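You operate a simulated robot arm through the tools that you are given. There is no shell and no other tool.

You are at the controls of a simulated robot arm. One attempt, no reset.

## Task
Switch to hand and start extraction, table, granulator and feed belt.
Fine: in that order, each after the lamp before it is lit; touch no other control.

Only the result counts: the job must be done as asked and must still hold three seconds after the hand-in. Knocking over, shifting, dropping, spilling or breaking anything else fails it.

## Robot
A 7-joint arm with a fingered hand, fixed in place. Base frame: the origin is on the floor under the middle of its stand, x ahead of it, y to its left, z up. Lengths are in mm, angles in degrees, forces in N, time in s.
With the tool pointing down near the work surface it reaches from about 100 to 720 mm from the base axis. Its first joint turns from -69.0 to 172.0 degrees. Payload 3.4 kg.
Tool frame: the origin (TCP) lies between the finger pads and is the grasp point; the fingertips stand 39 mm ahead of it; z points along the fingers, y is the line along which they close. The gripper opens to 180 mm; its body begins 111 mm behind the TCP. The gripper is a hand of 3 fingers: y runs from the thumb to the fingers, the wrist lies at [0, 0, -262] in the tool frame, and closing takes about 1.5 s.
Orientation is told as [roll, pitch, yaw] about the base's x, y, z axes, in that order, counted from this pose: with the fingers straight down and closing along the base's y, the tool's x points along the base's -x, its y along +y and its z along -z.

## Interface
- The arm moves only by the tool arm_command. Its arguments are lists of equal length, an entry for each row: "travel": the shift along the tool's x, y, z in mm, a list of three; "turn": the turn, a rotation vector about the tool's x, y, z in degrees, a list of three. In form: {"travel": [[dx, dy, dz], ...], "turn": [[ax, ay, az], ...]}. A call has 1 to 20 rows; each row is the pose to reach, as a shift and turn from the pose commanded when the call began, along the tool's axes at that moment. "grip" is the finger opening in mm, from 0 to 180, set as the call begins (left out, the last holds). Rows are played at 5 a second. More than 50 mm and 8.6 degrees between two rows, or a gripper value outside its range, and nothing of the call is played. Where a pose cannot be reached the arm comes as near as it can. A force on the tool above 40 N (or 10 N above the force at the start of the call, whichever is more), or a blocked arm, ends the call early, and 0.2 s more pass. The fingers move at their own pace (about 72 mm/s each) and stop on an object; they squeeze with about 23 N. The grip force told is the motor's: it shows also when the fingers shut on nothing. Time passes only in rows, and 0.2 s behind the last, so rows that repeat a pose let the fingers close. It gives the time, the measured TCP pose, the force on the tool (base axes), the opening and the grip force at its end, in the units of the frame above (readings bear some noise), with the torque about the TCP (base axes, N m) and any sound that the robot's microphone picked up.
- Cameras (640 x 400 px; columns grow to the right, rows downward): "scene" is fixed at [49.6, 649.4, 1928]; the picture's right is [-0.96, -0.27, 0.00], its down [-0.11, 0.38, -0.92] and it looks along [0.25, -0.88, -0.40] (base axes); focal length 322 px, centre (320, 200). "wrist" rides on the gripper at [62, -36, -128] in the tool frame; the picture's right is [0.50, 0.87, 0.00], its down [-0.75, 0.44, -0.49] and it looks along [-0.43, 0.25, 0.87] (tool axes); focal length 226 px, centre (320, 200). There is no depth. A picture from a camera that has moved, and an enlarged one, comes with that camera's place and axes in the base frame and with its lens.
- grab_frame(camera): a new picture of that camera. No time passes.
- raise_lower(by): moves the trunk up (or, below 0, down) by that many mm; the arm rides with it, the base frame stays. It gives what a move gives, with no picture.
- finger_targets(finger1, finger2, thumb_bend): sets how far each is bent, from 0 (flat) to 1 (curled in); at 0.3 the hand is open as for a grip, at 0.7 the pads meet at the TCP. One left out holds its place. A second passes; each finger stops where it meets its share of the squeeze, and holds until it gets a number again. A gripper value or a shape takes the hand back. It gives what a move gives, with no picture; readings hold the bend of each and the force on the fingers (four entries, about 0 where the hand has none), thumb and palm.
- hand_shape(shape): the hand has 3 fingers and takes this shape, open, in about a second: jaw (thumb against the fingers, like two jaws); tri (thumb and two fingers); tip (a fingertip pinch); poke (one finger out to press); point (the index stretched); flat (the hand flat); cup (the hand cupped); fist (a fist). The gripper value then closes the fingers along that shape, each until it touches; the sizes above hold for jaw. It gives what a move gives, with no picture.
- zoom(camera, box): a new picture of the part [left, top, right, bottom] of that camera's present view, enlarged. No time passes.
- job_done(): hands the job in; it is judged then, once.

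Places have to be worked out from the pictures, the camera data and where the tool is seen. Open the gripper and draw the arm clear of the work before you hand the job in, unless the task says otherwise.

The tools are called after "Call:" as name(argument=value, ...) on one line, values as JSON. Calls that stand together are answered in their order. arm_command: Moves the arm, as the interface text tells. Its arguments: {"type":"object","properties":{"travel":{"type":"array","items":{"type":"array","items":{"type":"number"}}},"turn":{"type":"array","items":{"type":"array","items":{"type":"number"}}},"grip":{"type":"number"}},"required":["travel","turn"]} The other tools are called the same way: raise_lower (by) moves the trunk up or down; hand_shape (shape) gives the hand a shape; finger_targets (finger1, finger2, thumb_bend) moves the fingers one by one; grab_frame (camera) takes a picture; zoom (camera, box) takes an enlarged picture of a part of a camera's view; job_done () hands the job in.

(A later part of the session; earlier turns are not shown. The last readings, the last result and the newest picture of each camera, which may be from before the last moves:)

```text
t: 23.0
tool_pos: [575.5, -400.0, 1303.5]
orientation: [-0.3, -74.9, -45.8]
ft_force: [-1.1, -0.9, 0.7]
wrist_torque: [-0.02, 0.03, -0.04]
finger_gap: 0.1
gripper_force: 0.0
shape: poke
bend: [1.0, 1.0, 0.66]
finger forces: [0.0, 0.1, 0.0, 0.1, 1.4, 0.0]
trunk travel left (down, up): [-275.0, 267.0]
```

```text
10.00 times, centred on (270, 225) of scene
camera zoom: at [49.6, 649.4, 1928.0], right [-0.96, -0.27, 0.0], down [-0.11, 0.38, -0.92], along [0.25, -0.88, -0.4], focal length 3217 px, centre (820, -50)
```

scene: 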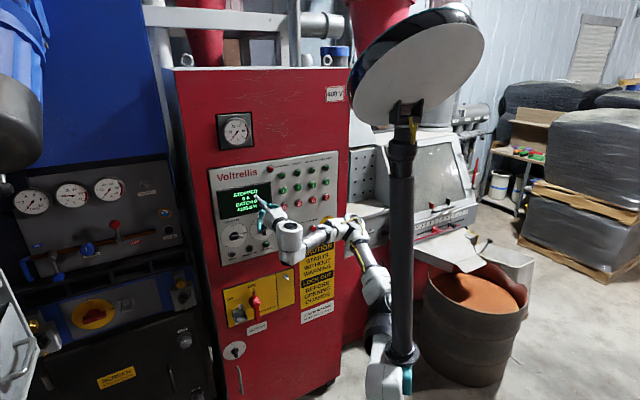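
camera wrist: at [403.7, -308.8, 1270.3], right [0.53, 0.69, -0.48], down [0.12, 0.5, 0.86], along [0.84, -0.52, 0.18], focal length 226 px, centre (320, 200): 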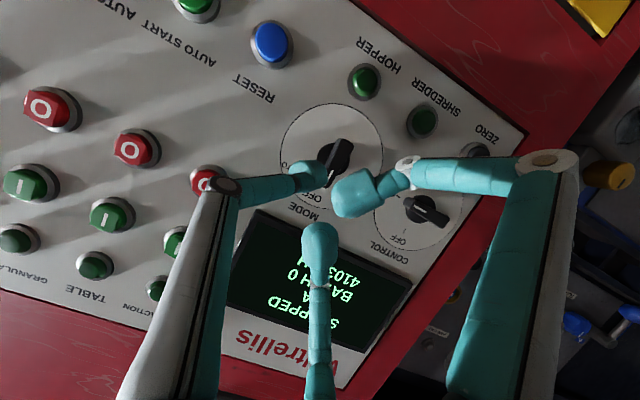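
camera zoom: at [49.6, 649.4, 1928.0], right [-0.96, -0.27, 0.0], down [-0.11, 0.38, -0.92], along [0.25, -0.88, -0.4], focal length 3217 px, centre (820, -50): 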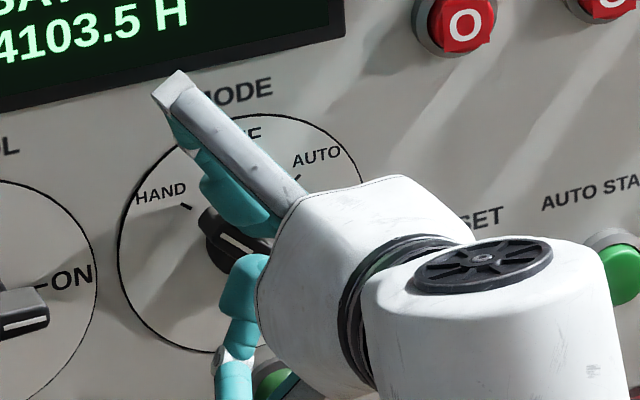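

The pointer now lies at about 45°, lined up with HAND, with low residual force. I ease the tip off the lever to the right and draw back 50 mm, then check whether the knob stays.

Call:
arm_command(travel=[[0, -5, 0], [0, -10, 0], [6.5, -10, -24], [13, -10, -48]], turn=[[0, 0, 0], [0, 0, 0], [0, 0, 0], [0, 0, 0]])

Call:
zoom(camera="wrist", box=[260, 80, 420, 180])

Call:
zoom(camera="scene", box=[205, 175, 295, 245])

```text
t: 24.0
tool_pos: [534.1, -369.2, 1302.7]
orientation: [-0.5, -74.9, -45.7]
ft_force: [-0.2, -0.1, -0.1]
wrist_torque: [0.0, 0.0, -0.01]
finger_gap: 0.1
gripper_force: 0.1
shape: poke
bend: [1.0, 1.0, 0.67]
finger forces: [0.0, 0.0, 0.0, 0.0, 0.1, 0.0]
trunk travel left (down, up): [-275.0, 267.0]
```

```text
4.00 times, centred on (340, 130) of wrist
camera zoom: at [410.9, -293.7, 1275.7], right [0.53, 0.69, -0.48], down [0.12, 0.51, 0.85], along [0.84, -0.51, 0.19], focal length 904 px, centre (240, 480)
```

zoom: 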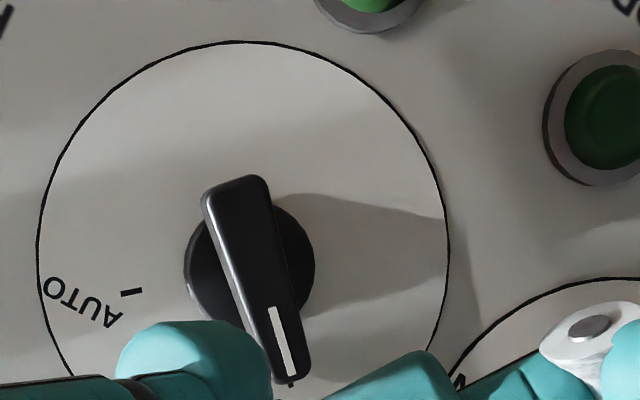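

```text
5.71 times, centred on (250, 210) of scene
camera zoom: at [49.6, 649.4, 1928.0], right [-0.96, -0.27, 0.0], down [-0.11, 0.38, -0.92], along [0.25, -0.88, -0.4], focal length 1838 px, centre (720, 143)
```

zoom: 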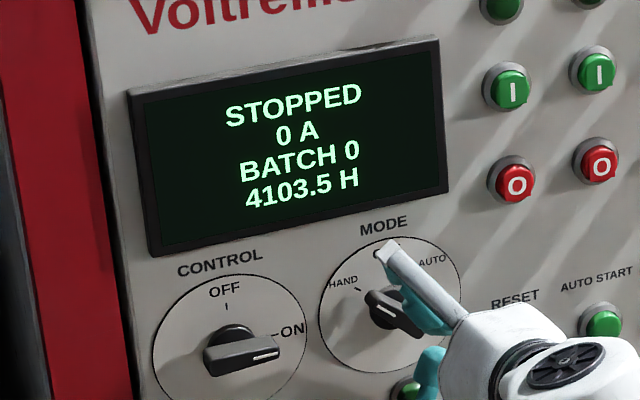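

The knob stays at HAND with its pointer on the tick. Now I move right and up to a level standoff in front of the EXTRACTION "I" button (about z 1421).

Call:
arm_command(travel=[[-23, -20, -5], [-46, -40, -10], [-69, -60, -15], [-92, -80, -20], [-115.4, -100.4, -25.3]], turn=[[0, -3, 0], [0, -6, 0], [0, -9, 0], [0, -12, 0], [0, -15, 0]])

Call:
grab_frame(camera="wrist")

Call:
zoom(camera="scene", box=[220, 150, 340, 250])

```text
t: 25.2
tool_pos: [466.4, -446.5, 1421.8]
orientation: [-44.8, -89.8, -1.4]
ft_force: [0.1, 0.1, -0.2]
wrist_torque: [0.0, 0.01, 0.01]
finger_gap: 0.0
gripper_force: 0.0
shape: poke
bend: [1.0, 1.0, 0.67]
finger forces: [0.0, 0.0, 0.1, 0.0, 0.0, 0.0]
trunk travel left (down, up): [-275.0, 267.0]
```

```text
taken
camera wrist: at [350.4, -379.5, 1359.4], right [0.62, 0.6, -0.5], down [-0.03, 0.66, 0.75], along [0.78, -0.46, 0.42], focal length 226 px, centre (320, 200)
```

wrist: 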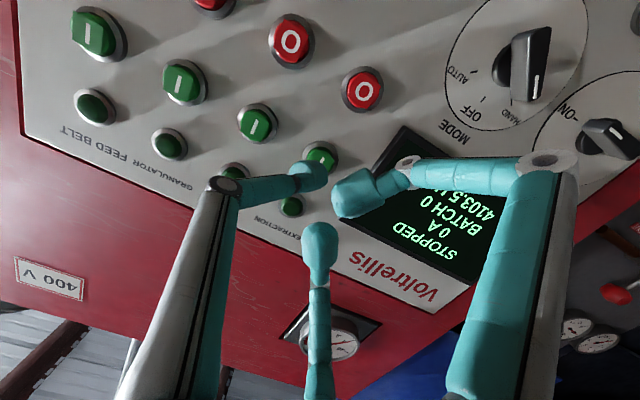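

```text
4.00 times, centred on (280, 200) of scene
camera zoom: at [49.6, 649.4, 1928.0], right [-0.96, -0.27, 0.0], down [-0.11, 0.38, -0.92], along [0.25, -0.88, -0.4], focal length 1287 px, centre (480, 200)
```

zoom: 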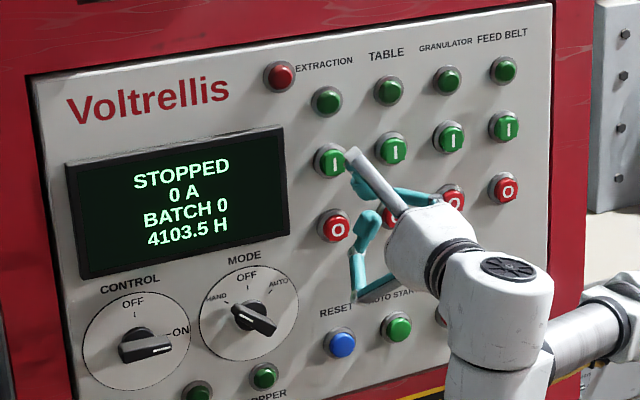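

Reached (466, -447, 1422), level. I zoom in to see the thumb tip against the EXTRACTION start button.

Call:
zoom(camera="wrist", box=[230, 110, 390, 210])

Call:
zoom(camera="scene", box=[285, 170, 345, 210])

```text
4.00 times, centred on (310, 160) of wrist
camera zoom: at [350.4, -379.5, 1359.4], right [0.62, 0.6, -0.5], down [-0.03, 0.66, 0.75], along [0.78, -0.46, 0.42], focal length 904 px, centre (360, 360)
```

zoom: 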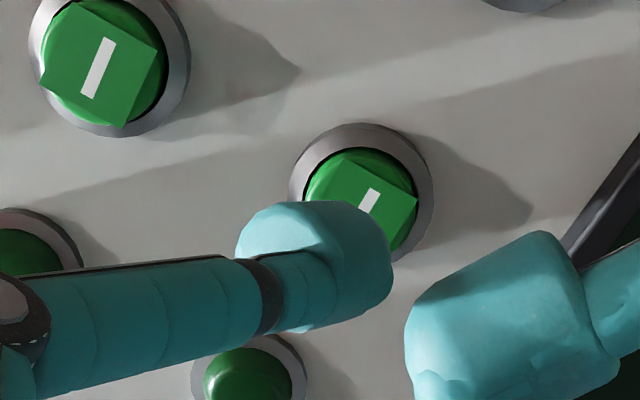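

```text
10.00 times, centred on (315, 190) of scene
camera zoom: at [49.6, 649.4, 1928.0], right [-0.96, -0.27, 0.0], down [-0.11, 0.38, -0.92], along [0.25, -0.88, -0.4], focal length 3217 px, centre (370, 300)
```

zoom: 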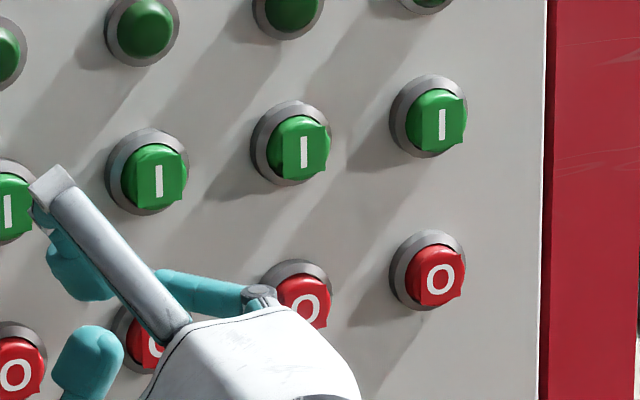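

The thumb tip is about 8 mm right of and 5 mm below the EXTRACTION cap centre. I shift to line up and go forward 28 mm, staying just short of contact.

Call:
arm_command(travel=[[-5, 8, 0], [-5, 8, 14], [-5, 8, 28]], turn=[[0, 0, 0], [0, 0, 0], [0, 0, 0]])

Call:
zoom(camera="wrist", box=[230, 110, 390, 210])

Call:
zoom(camera="scene", box=[275, 165, 335, 205])

```text
t: 26.0
tool_pos: [492.7, -460.1, 1426.2]
orientation: [-27.9, -89.9, -18.4]
ft_force: [-0.2, -0.3, -0.1]
wrist_torque: [0.02, -0.03, 0.01]
finger_gap: 0.2
gripper_force: 0.0
shape: poke
bend: [1.0, 1.0, 0.67]
finger forces: [0.0, 0.0, 0.0, 0.0, 0.0, 0.0]
trunk travel left (down, up): [-275.0, 267.0]
```

```text
4.00 times, centred on (310, 160) of wrist
camera zoom: at [376.9, -394.0, 1363.0], right [0.62, 0.6, -0.5], down [-0.02, 0.66, 0.75], along [0.78, -0.46, 0.42], focal length 904 px, centre (360, 360)
```

zoom: 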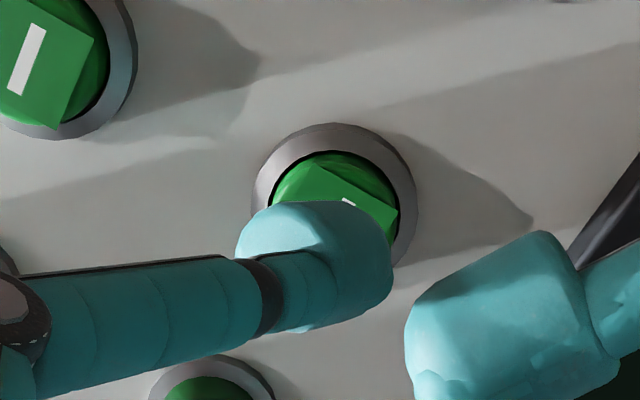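

```text
10.00 times, centred on (305, 185) of scene
camera zoom: at [49.6, 649.4, 1928.0], right [-0.96, -0.27, 0.0], down [-0.11, 0.38, -0.92], along [0.25, -0.88, -0.4], focal length 3217 px, centre (470, 350)
```

zoom: 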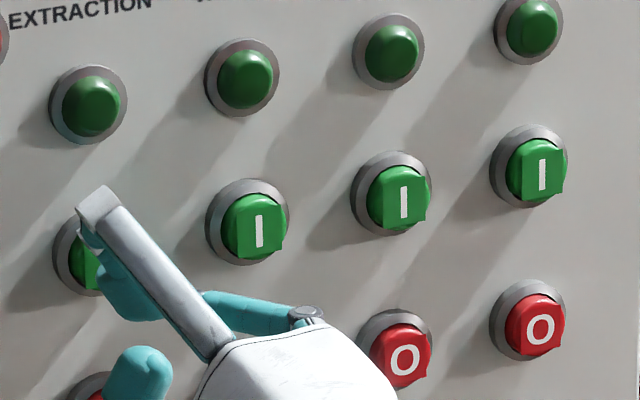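

Lined up within about 2 mm, tip roughly 10 mm from the cap. I advance slowly toward contact.

Call:
arm_command(travel=[[0, 0, 4], [0, 0, 8], [0, 0, 11]], turn=[[0, 0, 0], [0, 0, 0], [0, 0, 0]])

Call:
zoom(camera="scene", box=[275, 165, 335, 205])

Call:
zoom(camera="wrist", box=[230, 110, 390, 210])

```text
t: 26.8
tool_pos: [499.8, -468.0, 1425.9]
orientation: [-50.8, -90.0, 4.6]
ft_force: [0.2, 0.1, -0.2]
wrist_torque: [-0.02, 0.0, -0.01]
finger_gap: 0.0
gripper_force: 0.1
shape: poke
bend: [1.0, 1.0, 0.67]
finger forces: [0.0, 0.0, 0.0, 0.1, 0.0, 0.1]
trunk travel left (down, up): [-275.0, 267.0]
```

```text
10.00 times, centred on (305, 185) of scene
camera zoom: at [49.6, 649.4, 1928.0], right [-0.96, -0.27, 0.0], down [-0.11, 0.38, -0.92], along [0.25, -0.88, -0.4], focal length 3217 px, centre (470, 350)
```

zoom: 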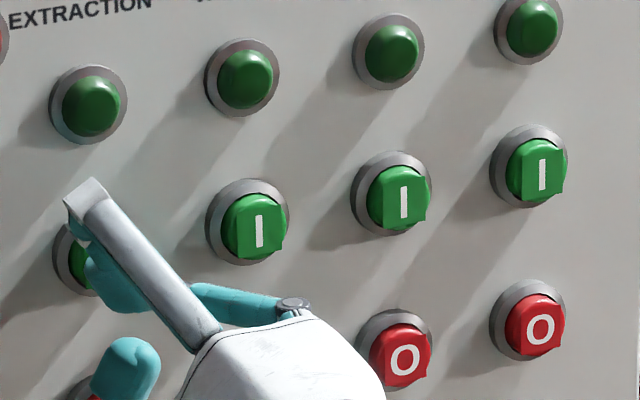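

```text
4.00 times, centred on (310, 160) of wrist
camera zoom: at [384.5, -400.7, 1362.9], right [0.62, 0.6, -0.5], down [-0.03, 0.66, 0.75], along [0.78, -0.46, 0.43], focal length 904 px, centre (360, 360)
```

zoom: 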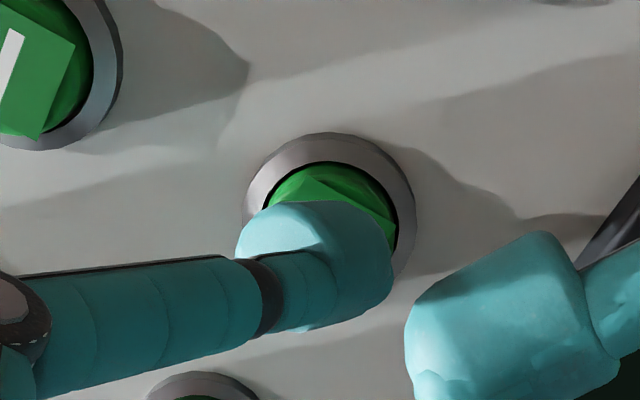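

No contact yet (force about zero). I advance a few millimetres more.

Call:
arm_command(travel=[[0, 0, 2], [0, 0, 4], [0, 0, 6]], turn=[[0, 0, 0], [0, 0, 0], [0, 0, 0]])

Call:
zoom(camera="scene", box=[275, 165, 335, 205])

Call:
zoom(camera="wrist", box=[230, 110, 390, 210])

```text
t: 27.6
tool_pos: [502.3, -472.0, 1424.6]
orientation: [-56.1, -89.9, 9.8]
ft_force: [-0.3, -0.3, 0.1]
wrist_torque: [0.01, -0.01, 0.01]
finger_gap: 0.1
gripper_force: 0.1
shape: poke
bend: [1.0, 1.0, 0.67]
finger forces: [0.1, 0.1, 0.0, 0.1, 0.1, 0.0]
trunk travel left (down, up): [-275.0, 267.0]
```

```text
10.00 times, centred on (305, 185) of scene
camera zoom: at [49.6, 649.4, 1928.0], right [-0.96, -0.27, 0.0], down [-0.11, 0.38, -0.92], along [0.25, -0.88, -0.4], focal length 3217 px, centre (470, 350)
```

zoom: 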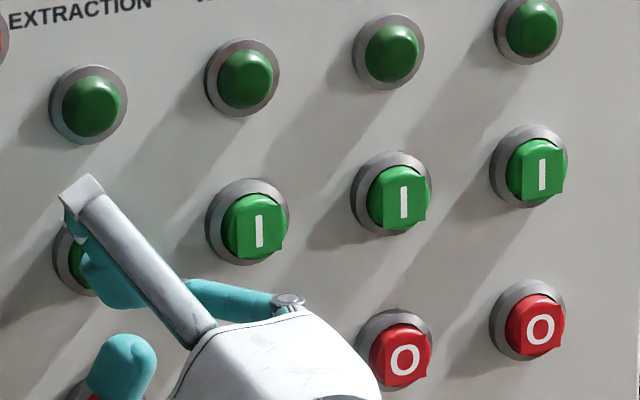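

```text
4.00 times, centred on (310, 160) of wrist
camera zoom: at [387.9, -405.3, 1362.4], right [0.62, 0.6, -0.5], down [-0.03, 0.66, 0.75], along [0.78, -0.46, 0.42], focal length 904 px, centre (360, 360)
```

zoom: 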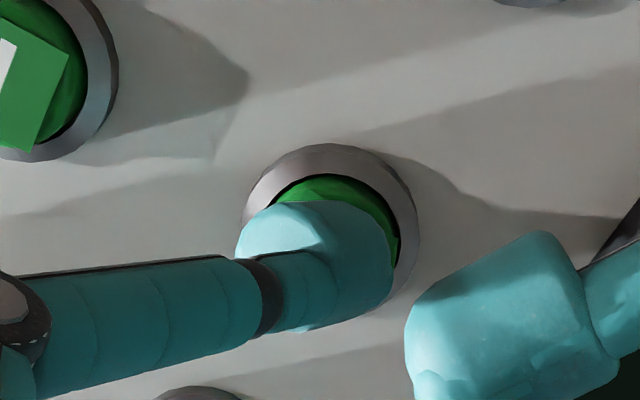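

Still no force; the tip covers the cap in both views. I keep advancing in small steps.

Call:
arm_command(travel=[[0, 0, 2], [0, 0, 4], [0, 0, 6]], turn=[[0, 0, 0], [0, 0, 0], [0, 0, 0]])

Call:
zoom(camera="scene", box=[275, 165, 335, 205])

Call:
zoom(camera="wrist", box=[230, 110, 390, 210])

```text
t: 28.4
tool_pos: [507.1, -475.9, 1425.6]
orientation: [-58.5, -89.9, 12.3]
ft_force: [-2.4, 1.8, -0.6]
wrist_torque: [0.06, 0.04, -0.01]
finger_gap: 0.2
gripper_force: 0.1
shape: poke
bend: [1.0, 1.0, 0.67]
finger forces: [0.0, 0.0, 0.0, 0.0, 2.5, 0.0]
trunk travel left (down, up): [-275.0, 267.0]
heard: click
```

```text
10.00 times, centred on (305, 185) of scene
camera zoom: at [49.6, 649.4, 1928.0], right [-0.96, -0.27, 0.0], down [-0.11, 0.38, -0.92], along [0.25, -0.88, -0.4], focal length 3217 px, centre (470, 350)
```

zoom: 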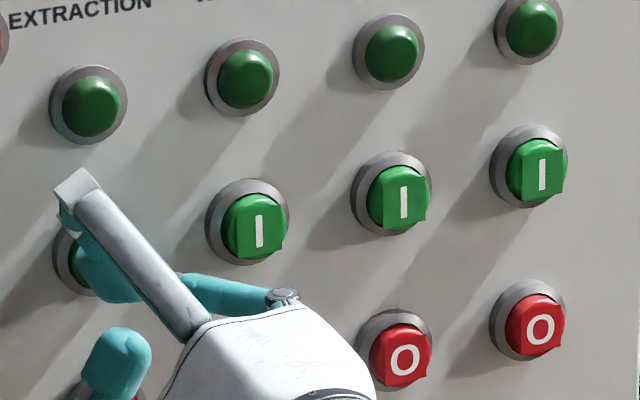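

```text
4.00 times, centred on (310, 160) of wrist
camera zoom: at [391.4, -408.8, 1363.1], right [0.62, 0.6, -0.5], down [-0.03, 0.66, 0.75], along [0.78, -0.46, 0.43], focal length 904 px, centre (360, 360)
```

zoom: 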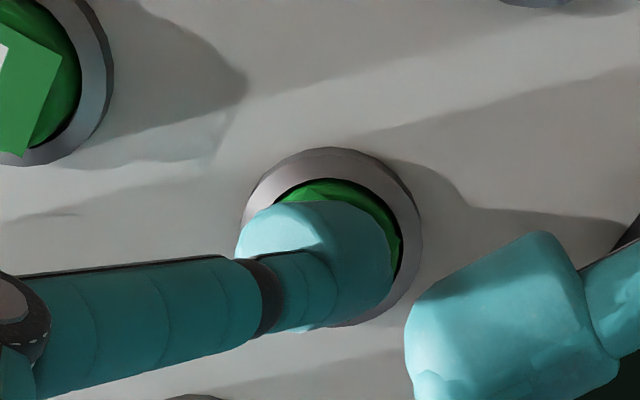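

A click was heard with about 3 N on the thumb, so the button went in. I release it by backing off 30 mm and check the EXTRACTION lamp.

Call:
arm_command(travel=[[0, 0, -15], [0, 0, -30]], turn=[[0, 0, 0], [0, 0, 0]])

Call:
zoom(camera="scene", box=[210, 150, 345, 240])

```text
t: 29.0
tool_pos: [483.7, -452.8, 1428.4]
orientation: [159.8, -89.8, 154.0]
ft_force: [1.1, 0.2, -0.5]
wrist_torque: [0.02, 0.01, 0.02]
finger_gap: 0.1
gripper_force: 0.0
shape: poke
bend: [1.0, 1.0, 0.66]
finger forces: [0.0, 0.1, 0.0, 0.0, 0.0, 0.1]
trunk travel left (down, up): [-275.0, 267.0]
```

```text
4.44 times, centred on (278, 195) of scene
camera zoom: at [49.6, 649.4, 1928.0], right [-0.96, -0.27, 0.0], down [-0.11, 0.38, -0.92], along [0.25, -0.88, -0.4], focal length 1430 px, centre (509, 222)
```

zoom: 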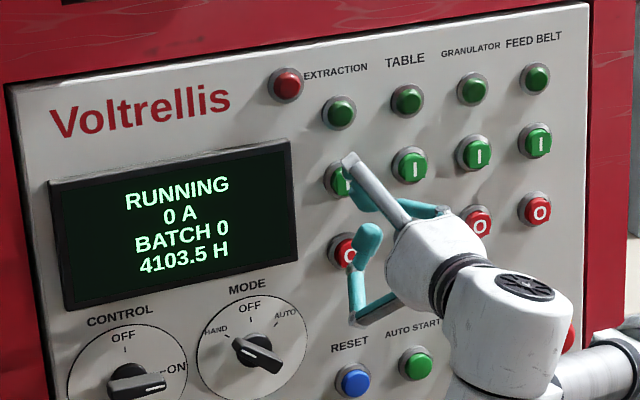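

The display now says RUNNING, but the EXTRACTION lamp is not lit yet. I wait a couple of seconds and look again.

Call:
arm_command(travel=[[0, 0, -8], [0, 0, -15], [0, 0, -15], [0, 0, -15], [0, 0, -15], [0, 0, -15], [0, 0, -15], [0, 0, -15]], turn=[[0, 0, 0], [0, 0, 0], [0, 0, 0], [0, 0, 0], [0, 0, 0], [0, 0, 0], [0, 0, 0], [0, 0, 0]])

Call:
zoom(camera="scene", box=[210, 150, 345, 240])

Call:
zoom(camera="wrist", box=[160, 90, 400, 240])

```text
t: 30.8
tool_pos: [476.1, -442.3, 1425.6]
orientation: [-56.0, -89.9, 9.8]
ft_force: [0.4, -0.7, 0.0]
wrist_torque: [-0.02, 0.01, 0.0]
finger_gap: 0.0
gripper_force: 0.0
shape: poke
bend: [1.0, 1.0, 0.66]
finger forces: [0.1, 0.0, 0.0, 0.1, 0.0, 0.1]
trunk travel left (down, up): [-275.0, 267.0]
```

```text
4.44 times, centred on (278, 195) of scene
camera zoom: at [49.6, 649.4, 1928.0], right [-0.96, -0.27, 0.0], down [-0.11, 0.38, -0.92], along [0.25, -0.88, -0.4], focal length 1430 px, centre (509, 222)
```

zoom: 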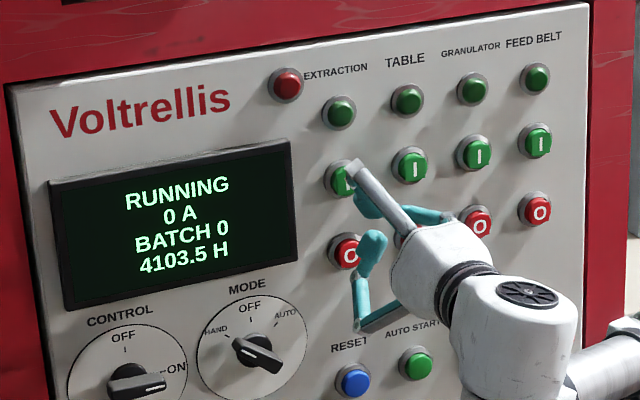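

```text
2.67 times, centred on (280, 165) of wrist
camera zoom: at [360.2, -376.3, 1363.2], right [0.62, 0.6, -0.5], down [-0.03, 0.66, 0.75], along [0.78, -0.46, 0.42], focal length 603 px, centre (427, 293)
```

zoom: 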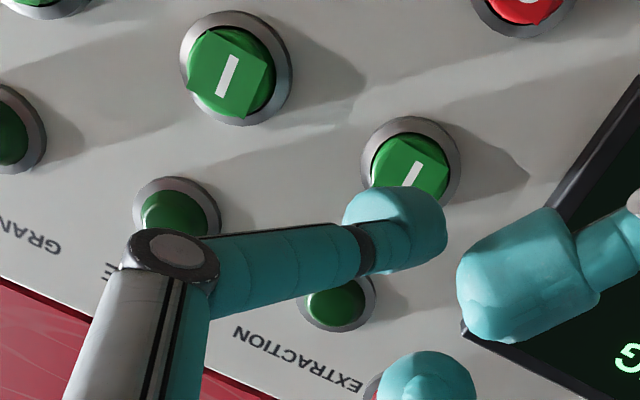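

Still dark. I wait four seconds more, since the drive may need time to come up to speed.

Call:
arm_command(travel=[[0, 0, 0], [0, 0, 0], [0, 0, 0], [0, 0, 0], [0, 0, 0], [0, 0, 0], [0, 0, 0], [0, 0, 0], [0, 0, 0], [0, 0, 0], [0, 0, 0], [0, 0, 0], [0, 0, 0], [0, 0, 0], [0, 0, 0], [0, 0, 0], [0, 0, 0], [0, 0, 0], [0, 0, 0], [0, 0, 0]], turn=[[0, 0, 0], [0, 0, 0], [0, 0, 0], [0, 0, 0], [0, 0, 0], [0, 0, 0], [0, 0, 0], [0, 0, 0], [0, 0, 0], [0, 0, 0], [0, 0, 0], [0, 0, 0], [0, 0, 0], [0, 0, 0], [0, 0, 0], [0, 0, 0], [0, 0, 0], [0, 0, 0], [0, 0, 0], [0, 0, 0]])

Call:
zoom(camera="scene", box=[210, 150, 345, 240])

```text
t: 35.0
tool_pos: [475.4, -442.9, 1426.9]
orientation: [-56.5, -89.9, 10.5]
ft_force: [-0.2, -0.3, 0.6]
wrist_torque: [0.0, 0.0, 0.01]
finger_gap: 0.2
gripper_force: 0.1
shape: poke
bend: [1.0, 1.0, 0.66]
finger forces: [0.2, 0.0, 0.0, 0.0, 0.0, 0.0]
trunk travel left (down, up): [-275.0, 267.0]
```

```text
4.44 times, centred on (278, 195) of scene
camera zoom: at [49.6, 649.4, 1928.0], right [-0.96, -0.27, 0.0], down [-0.11, 0.38, -0.92], along [0.25, -0.88, -0.4], focal length 1430 px, centre (509, 222)
```

zoom: 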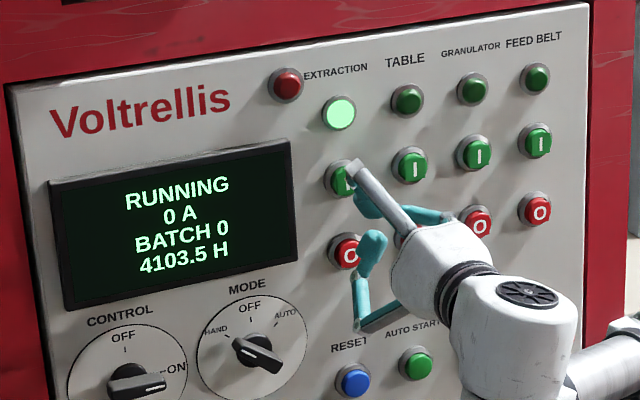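

The EXTRACTION lamp is lit. I move 69 mm to the right to face the TABLE start button, keeping the standoff.

Call:
arm_command(travel=[[0, -23, 0], [0, -46, 0], [0, -69.3, 0]], turn=[[0, 0, 0], [0, 0, 0], [0, 0, 0]])

Call:
zoom(camera="wrist", box=[160, 90, 400, 240])

Call:
zoom(camera="scene", box=[275, 165, 335, 205])

```text
t: 35.8
tool_pos: [426.0, -493.8, 1426.4]
orientation: [-50.4, -89.9, 4.3]
ft_force: [-0.7, -0.2, 0.7]
wrist_torque: [-0.01, 0.01, 0.0]
finger_gap: 0.0
gripper_force: 0.2
shape: poke
bend: [1.0, 1.0, 0.66]
finger forces: [0.0, 0.1, 0.0, 0.0, 0.1, 0.0]
trunk travel left (down, up): [-275.0, 267.0]
```

```text
2.67 times, centred on (280, 165) of wrist
camera zoom: at [310.4, -426.9, 1364.2], right [0.62, 0.6, -0.5], down [-0.03, 0.66, 0.75], along [0.78, -0.46, 0.43], focal length 603 px, centre (427, 293)
```

zoom: 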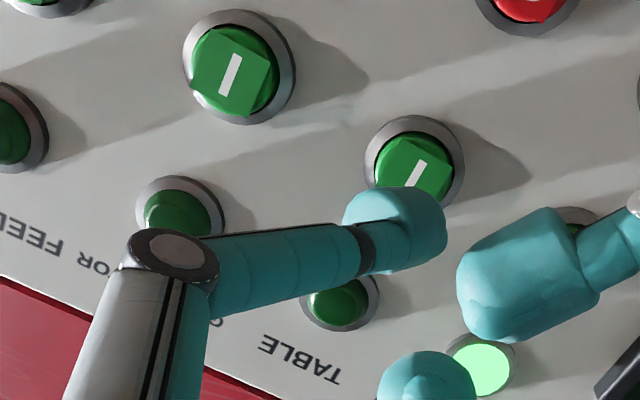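

```text
10.00 times, centred on (305, 185) of scene
camera zoom: at [49.6, 649.4, 1928.0], right [-0.96, -0.27, 0.0], down [-0.11, 0.38, -0.92], along [0.25, -0.88, -0.4], focal length 3217 px, centre (470, 350)
```

zoom: 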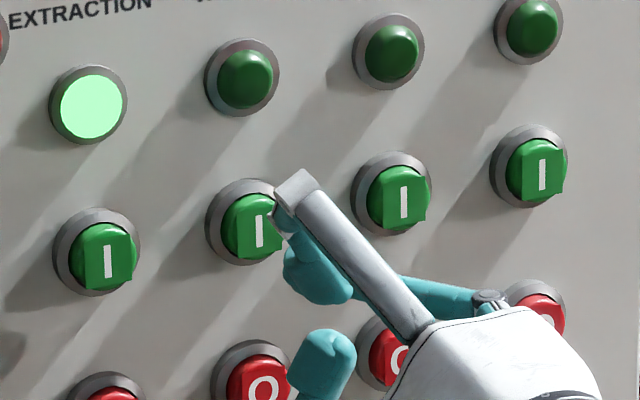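

The view is nearly identical to the one before the EXTRACTION press, so the tip is lined up with TABLE "I". I advance 39 mm, just short of the depth where contact began.

Call:
arm_command(travel=[[0, 0, 13], [0, 0, 26], [0, 0, 34], [0, 0, 39]], turn=[[0, 0, 0], [0, 0, 0], [0, 0, 0], [0, 0, 0]])

Call:
zoom(camera="wrist", box=[230, 110, 390, 210])

Call:
zoom(camera="scene", box=[275, 165, 335, 205])

```text
t: 36.8
tool_pos: [452.3, -520.2, 1426.7]
orientation: [-43.1, -89.8, -3.0]
ft_force: [0.6, -0.4, 0.3]
wrist_torque: [-0.03, -0.03, 0.02]
finger_gap: 0.2
gripper_force: 0.1
shape: poke
bend: [1.0, 1.0, 0.66]
finger forces: [0.0, 0.0, 0.0, 0.0, 0.1, 0.0]
trunk travel left (down, up): [-275.0, 267.0]
```

```text
4.00 times, centred on (310, 160) of wrist
camera zoom: at [337.7, -453.7, 1362.5], right [0.62, 0.6, -0.5], down [-0.03, 0.66, 0.75], along [0.78, -0.46, 0.43], focal length 904 px, centre (360, 360)
```

zoom: 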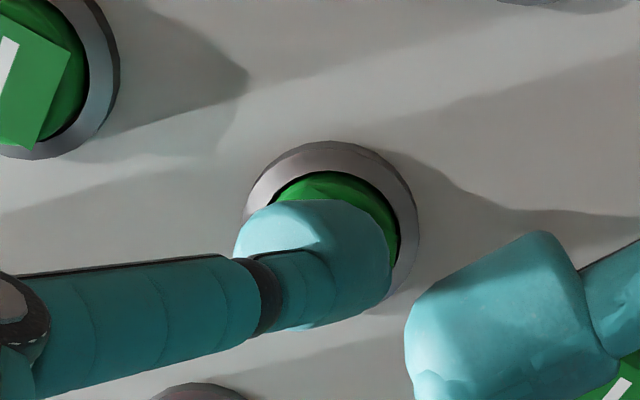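

```text
10.00 times, centred on (305, 185) of scene
camera zoom: at [49.6, 649.4, 1928.0], right [-0.96, -0.27, 0.0], down [-0.11, 0.38, -0.92], along [0.25, -0.88, -0.4], focal length 3217 px, centre (470, 350)
```

zoom: 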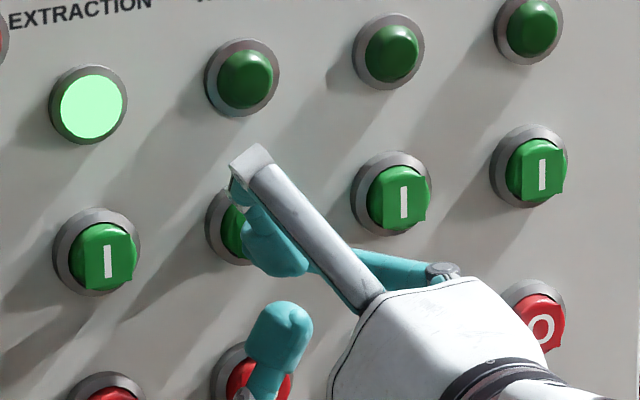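

Same picture and depth (h ≈ 688) as just before the first click. I press 6 mm more.

Call:
arm_command(travel=[[0, 0, 2], [0, 0, 4], [0, 0, 6]], turn=[[0, 0, 0], [0, 0, 0], [0, 0, 0]])

```text
t: 37.6
tool_pos: [456.0, -524.6, 1425.8]
orientation: [-78.1, -89.8, 32.1]
ft_force: [-0.3, 1.4, -0.2]
wrist_torque: [0.03, -0.01, -0.02]
finger_gap: 0.0
gripper_force: 0.1
shape: poke
bend: [1.0, 1.0, 0.66]
finger forces: [0.0, 0.1, 0.0, 0.0, 1.8, 0.0]
trunk travel left (down, up): [-275.0, 267.0]
```

Contact (1.8 N) but no click yet. I press another 2 mm.

Call:
arm_command(travel=[[0, 0, 1], [0, 0, 2]], turn=[[0, 0, 0], [0, 0, 0]])

```text
t: 38.2
tool_pos: [458.7, -524.6, 1426.7]
orientation: [-75.6, -89.9, 29.4]
ft_force: [-1.4, 3.0, -0.8]
wrist_torque: [0.01, -0.01, 0.04]
finger_gap: 0.0
gripper_force: 0.0
shape: poke
bend: [1.0, 1.0, 0.67]
finger forces: [0.0, 0.1, 0.0, 0.1, 3.4, 0.0]
trunk travel left (down, up): [-275.0, 267.0]
heard: click
```

The TABLE button clicked at 3.4 N. I back off 47 mm to the standoff and wait for its lamp.

Call:
arm_command(travel=[[0, 0, -16], [0, 0, -32], [0, 0, -47], [0, 0, -47], [0, 0, -47], [0, 0, -47], [0, 0, -47], [0, 0, -47], [0, 0, -47], [0, 0, -47], [0, 0, -47], [0, 0, -47], [0, 0, -47], [0, 0, -47], [0, 0, -47], [0, 0, -47], [0, 0, -47], [0, 0, -47], [0, 0, -47], [0, 0, -47]], turn=[[0, 0, 0], [0, 0, 0], [0, 0, 0], [0, 0, 0], [0, 0, 0], [0, 0, 0], [0, 0, 0], [0, 0, 0], [0, 0, 0], [0, 0, 0], [0, 0, 0], [0, 0, 0], [0, 0, 0], [0, 0, 0], [0, 0, 0], [0, 0, 0], [0, 0, 0], [0, 0, 0], [0, 0, 0], [0, 0, 0]])

Call:
zoom(camera="scene", box=[210, 150, 345, 240])

```text
t: 42.4
tool_pos: [425.2, -493.1, 1426.7]
orientation: [-60.6, -90.0, 14.5]
ft_force: [-0.3, -0.4, 0.1]
wrist_torque: [0.01, 0.01, 0.03]
finger_gap: 0.0
gripper_force: 0.1
shape: poke
bend: [1.0, 1.0, 0.66]
finger forces: [0.0, 0.0, 0.0, 0.0, 0.0, 0.1]
trunk travel left (down, up): [-275.0, 267.0]
```

```text
4.44 times, centred on (278, 195) of scene
camera zoom: at [49.6, 649.4, 1928.0], right [-0.96, -0.27, 0.0], down [-0.11, 0.38, -0.92], along [0.25, -0.88, -0.4], focal length 1430 px, centre (509, 222)
```

zoom: 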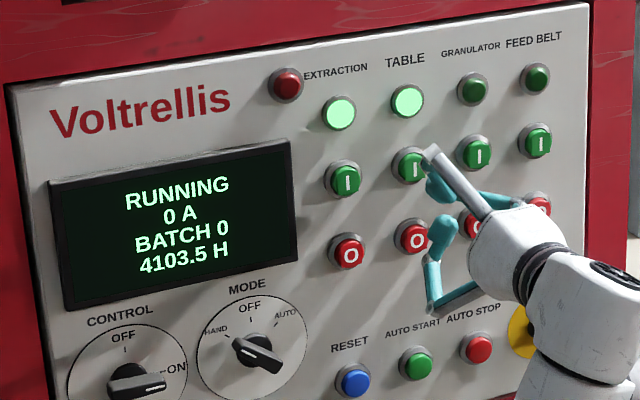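

The TABLE lamp is lit. I shift another 69 mm right to face GRANULATOR.

Call:
arm_command(travel=[[0, -23, 0], [0, -46, 0], [0, -69.3, 0]], turn=[[0, 0, 0], [0, 0, 0], [0, 0, 0]])

Call:
zoom(camera="wrist", box=[160, 90, 400, 240])

Call:
grab_frame(camera="scene")

```text
t: 43.2
tool_pos: [381.0, -535.2, 1426.7]
orientation: [-92.0, -89.7, 45.8]
ft_force: [0.8, -0.6, 0.4]
wrist_torque: [-0.02, -0.01, 0.01]
finger_gap: 0.1
gripper_force: 0.0
shape: poke
bend: [1.0, 1.0, 0.66]
finger forces: [0.0, 0.1, 0.0, 0.1, 0.0, 0.0]
out of reach, approached as far as the arm can: row 3
trunk travel left (down, up): [-275.0, 267.0]
```

```text
2.67 times, centred on (280, 165) of wrist
camera zoom: at [264.8, -469.4, 1363.6], right [0.62, 0.6, -0.5], down [-0.02, 0.66, 0.75], along [0.78, -0.46, 0.43], focal length 603 px, centre (427, 293)
```

zoom: 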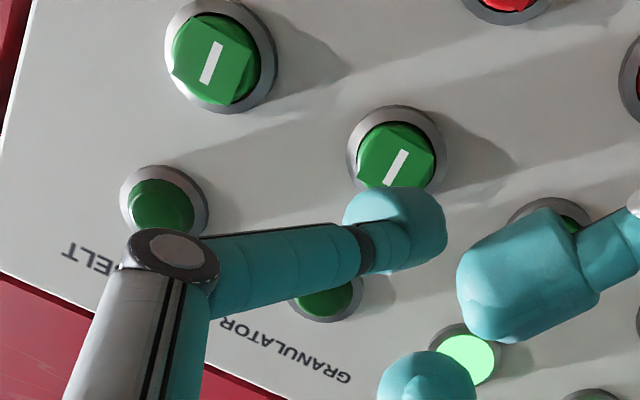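

```text
taken
```

scene: 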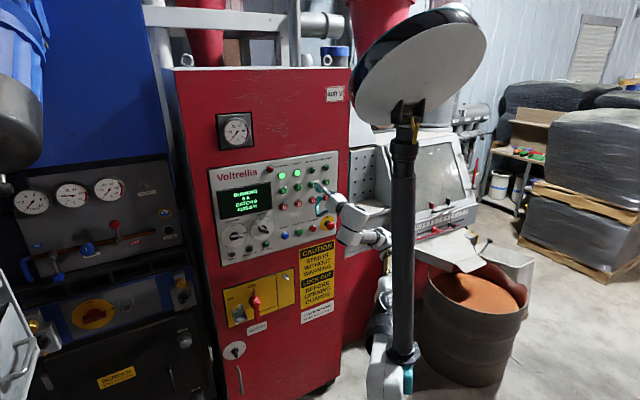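

The lamp view shows EXTRACTION and TABLE lit, but the arm hit its turning limit about 7 mm short of GRANULATOR. I yaw the hand 20° so the wrist sits further left, re-centring the thumb tip on GRANULATOR "I" at the standoff.

Call:
arm_command(travel=[[0, 1, 1], [0, 2, 2], [0, 3.1, 3.4]], turn=[[7, 0, 0], [14, 0, 0], [20, 0, 0]])

Call:
grab_frame(camera="wrist")

Call:
zoom(camera="scene", box=[285, 165, 345, 205])

```text
t: 44.0
tool_pos: [340.8, -594.1, 1387.1]
orientation: [15.0, -89.6, -77.4]
ft_force: [0.4, -1.4, -0.2]
wrist_torque: [0.03, 0.01, -0.01]
finger_gap: 0.0
gripper_force: 0.1
shape: poke
bend: [1.0, 1.0, 0.66]
finger forces: [0.0, 0.1, 0.0, 0.0, 0.0, 0.1]
out of reach, approached as far as the arm can: row 2, 3
trunk travel left (down, up): [-275.0, 267.0]
```

```text
taken
camera wrist: at [248.5, -497.4, 1325.3], right [0.77, 0.41, -0.5], down [0.16, 0.63, 0.76], along [0.62, -0.66, 0.42], focal length 226 px, centre (320, 200)
```

wrist: 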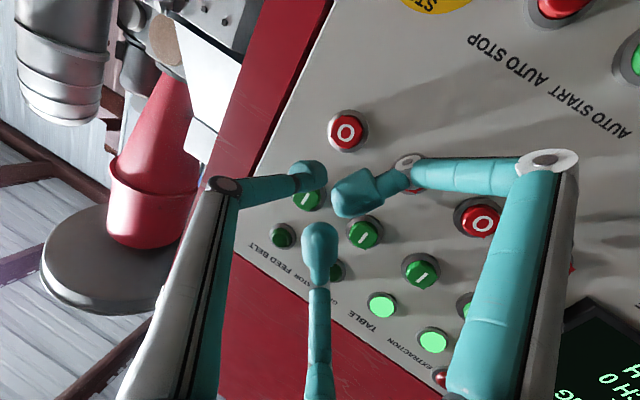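

```text
10.00 times, centred on (315, 185) of scene
camera zoom: at [49.6, 649.4, 1928.0], right [-0.96, -0.27, 0.0], down [-0.11, 0.38, -0.92], along [0.25, -0.88, -0.4], focal length 3217 px, centre (370, 350)
```

zoom: 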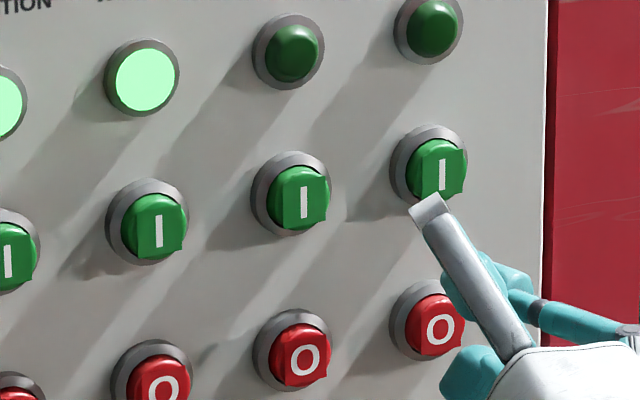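

Unexpectedly the arm slid right, to about 40 mm in front of the FEED BELT column (no contact, no force); with hand and forearm in line it seems to be in a wrist singularity. I move up and back a little while tilting the hand downward, in small steps, to get out of it.

Call:
arm_command(travel=[[-13, 0, -6], [-26, 0, -12], [-40, 0, -18]], turn=[[0, 5, 0], [0, 10, 0], [0, 15, 0]])

Call:
grab_frame(camera="wrist")

Call:
grab_frame(camera="scene")

```text
t: 45.0
tool_pos: [315.3, -561.5, 1453.5]
orientation: [14.9, -76.5, -76.6]
ft_force: [0.3, -0.2, 0.6]
wrist_torque: [-0.02, 0.04, -0.02]
finger_gap: 0.0
gripper_force: 0.0
shape: poke
bend: [1.0, 1.0, 0.66]
finger forces: [0.1, 0.1, 0.1, 0.1, 0.0, 0.0]
out of reach, approached as far as the arm can: row 1
trunk travel left (down, up): [-275.0, 267.0]
stopped in row 3: the arm was blocked; the commanded pose is now the measured one
```

```text
taken
camera wrist: at [220.1, -456.2, 1418.3], right [0.74, 0.51, -0.44], down [0.2, 0.45, 0.87], along [0.64, -0.73, 0.23], focal length 226 px, centre (320, 200)
```

wrist: 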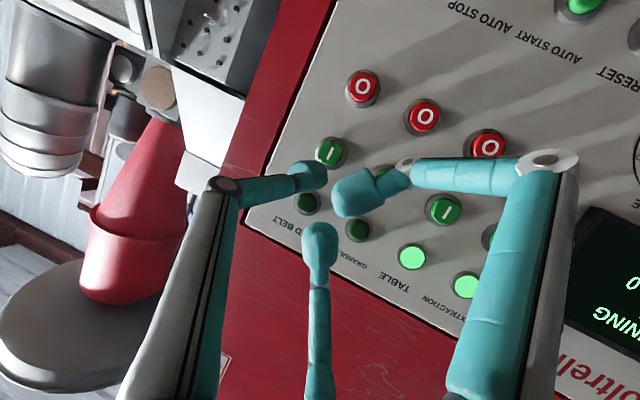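

```text
taken
```

scene: 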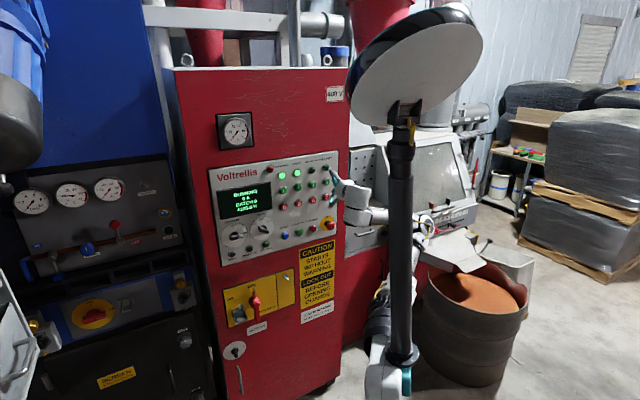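

The arm was blocked in the last row, and the elbow now shows to the right of the mast. I zoom there to see what it is against.

Call:
zoom(camera="scene", box=[320, 150, 480, 250])

Call:
zoom(camera="scene", box=[320, 220, 520, 400])

```text
4.00 times, centred on (400, 200) of scene
camera zoom: at [49.6, 649.4, 1928.0], right [-0.96, -0.27, 0.0], down [-0.11, 0.38, -0.92], along [0.25, -0.88, -0.4], focal length 1287 px, centre (0, 200)
```

zoom: 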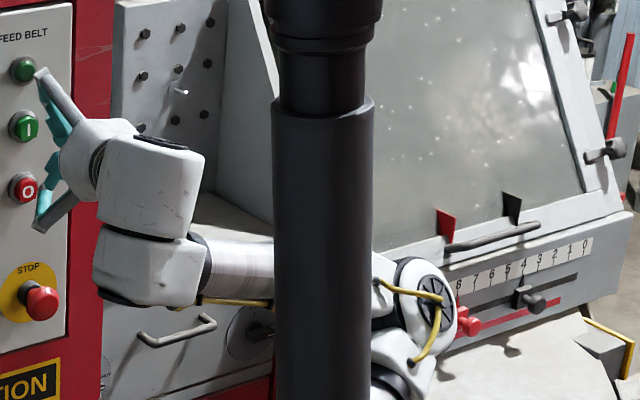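

```text
2.22 times, centred on (420, 310) of scene
camera zoom: at [49.6, 649.4, 1928.0], right [-0.96, -0.27, 0.0], down [-0.11, 0.38, -0.92], along [0.25, -0.88, -0.4], focal length 715 px, centre (98, -44)
```

zoom: 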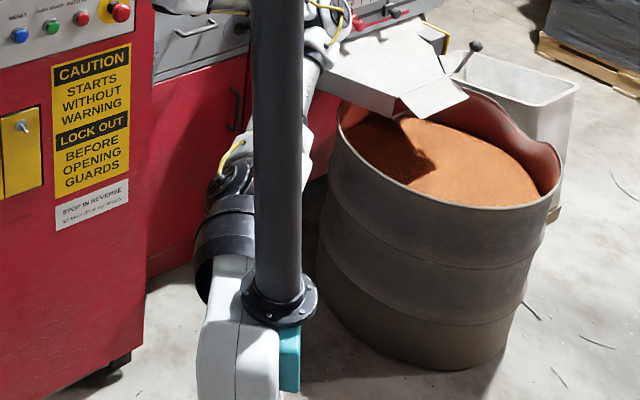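

The elbow has swung out to the right but is well short of the machine behind, and nothing shows force. I move back left toward GRANULATOR in small steps, keeping about 80 mm from the panel and the hand tilted about 15° down with a small yaw.

Call:
arm_command(travel=[[4.8, 12.4, -2.4], [9.6, 24.7, -4.8], [14.4, 37.1, -7.3], [19.2, 49.4, -9.7], [24, 61.8, -12.1]], turn=[[-1.1, 0.3, -0.3], [-2.2, 0.6, -0.5], [-3.3, 0.9, -0.8], [-4.4, 1.2, -1.0], [-5.5, 1.5, -1.3]])

Call:
grab_frame(camera="scene")

Call:
grab_frame(camera="wrist")

```text
t: 46.2
tool_pos: [358.1, -523.9, 1434.6]
orientation: [15.1, -75.3, -71.1]
ft_force: [0.2, -0.2, -0.6]
wrist_torque: [0.0, -0.03, 0.02]
finger_gap: 0.0
gripper_force: 0.1
shape: poke
bend: [1.0, 1.0, 0.66]
finger forces: [0.0, 0.0, 0.1, 0.0, 0.1, 0.1]
trunk travel left (down, up): [-275.0, 267.0]
```

```text
taken
```

scene: 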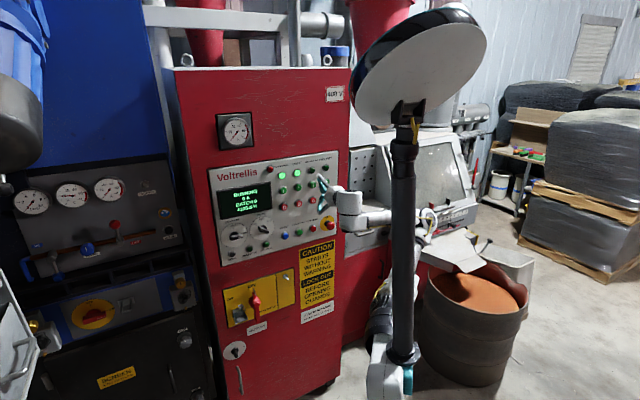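

```text
taken
camera wrist: at [252.7, -427.5, 1402.3], right [0.68, 0.6, -0.43], down [0.15, 0.45, 0.88], along [0.72, -0.66, 0.21], focal length 226 px, centre (320, 200)
```

wrist: 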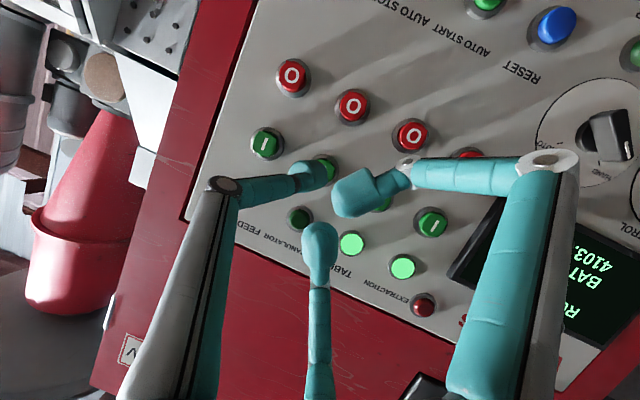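

That worked: the pose is fully reached at (358, -524, 1435), tilted 15° with a 10° yaw. I zoom in to line the tip up with GRANULATOR "I".

Call:
zoom(camera="wrist", box=[220, 100, 460, 250])

Call:
zoom(camera="scene", box=[285, 165, 345, 205])

```text
2.67 times, centred on (340, 175) of wrist
camera zoom: at [252.7, -427.5, 1402.3], right [0.68, 0.6, -0.43], down [0.15, 0.45, 0.88], along [0.72, -0.66, 0.21], focal length 603 px, centre (267, 267)
```

zoom: 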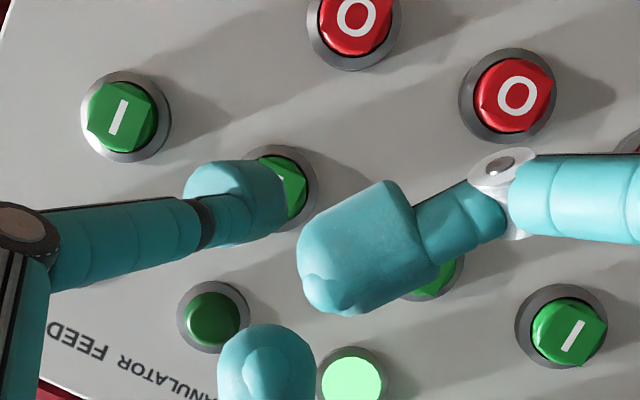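

```text
10.00 times, centred on (315, 185) of scene
camera zoom: at [49.6, 649.4, 1928.0], right [-0.96, -0.27, 0.0], down [-0.11, 0.38, -0.92], along [0.25, -0.88, -0.4], focal length 3217 px, centre (370, 350)
```

zoom: 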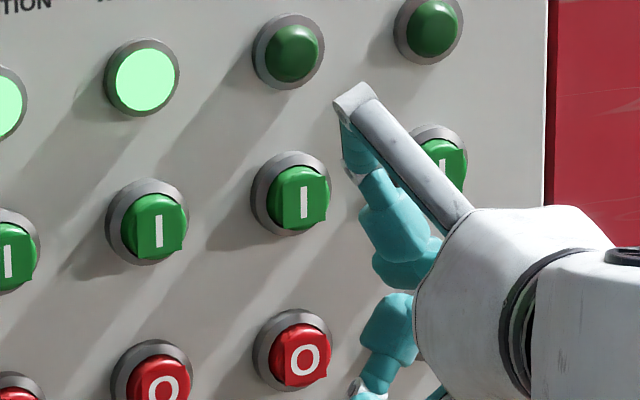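

In the tool's frame GRANULATOR "I" is at about l = -111, z = 1429, and the thumb tip is 6 mm right of it. I correct sideways and advance about 39 mm straight toward the panel.

Call:
arm_command(travel=[[0.7, 6.2, -1], [-3.7, 9.7, 17.5], [-8.2, 13.2, 36]], turn=[[0, 0, 0], [0, 0, 0], [0, 0, 0]])

Call:
zoom(camera="wrist", box=[220, 100, 460, 250])

Call:
zoom(camera="scene", box=[285, 165, 345, 205])

```text
t: 47.0
tool_pos: [389.5, -548.2, 1434.6]
orientation: [15.0, -75.3, -71.0]
ft_force: [0.2, -0.5, 1.4]
wrist_torque: [0.02, 0.01, -0.02]
finger_gap: 0.0
gripper_force: 0.1
shape: poke
bend: [1.0, 1.0, 0.66]
finger forces: [0.0, 0.1, 0.1, 0.0, 0.0, 0.0]
trunk travel left (down, up): [-275.0, 267.0]
```

```text
2.67 times, centred on (340, 175) of wrist
camera zoom: at [284.5, -450.3, 1402.9], right [0.68, 0.6, -0.43], down [0.16, 0.45, 0.88], along [0.72, -0.66, 0.21], focal length 603 px, centre (267, 267)
```

zoom: 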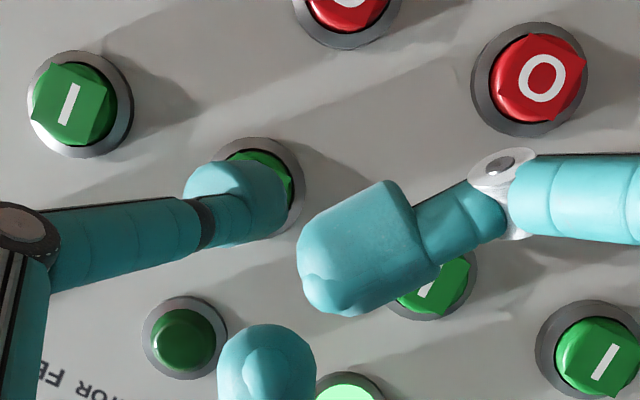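

```text
10.00 times, centred on (315, 185) of scene
camera zoom: at [49.6, 649.4, 1928.0], right [-0.96, -0.27, 0.0], down [-0.11, 0.38, -0.92], along [0.25, -0.88, -0.4], focal length 3217 px, centre (370, 350)
```

zoom: 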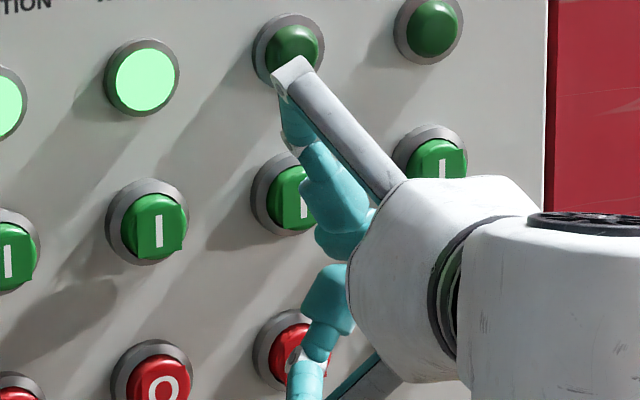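

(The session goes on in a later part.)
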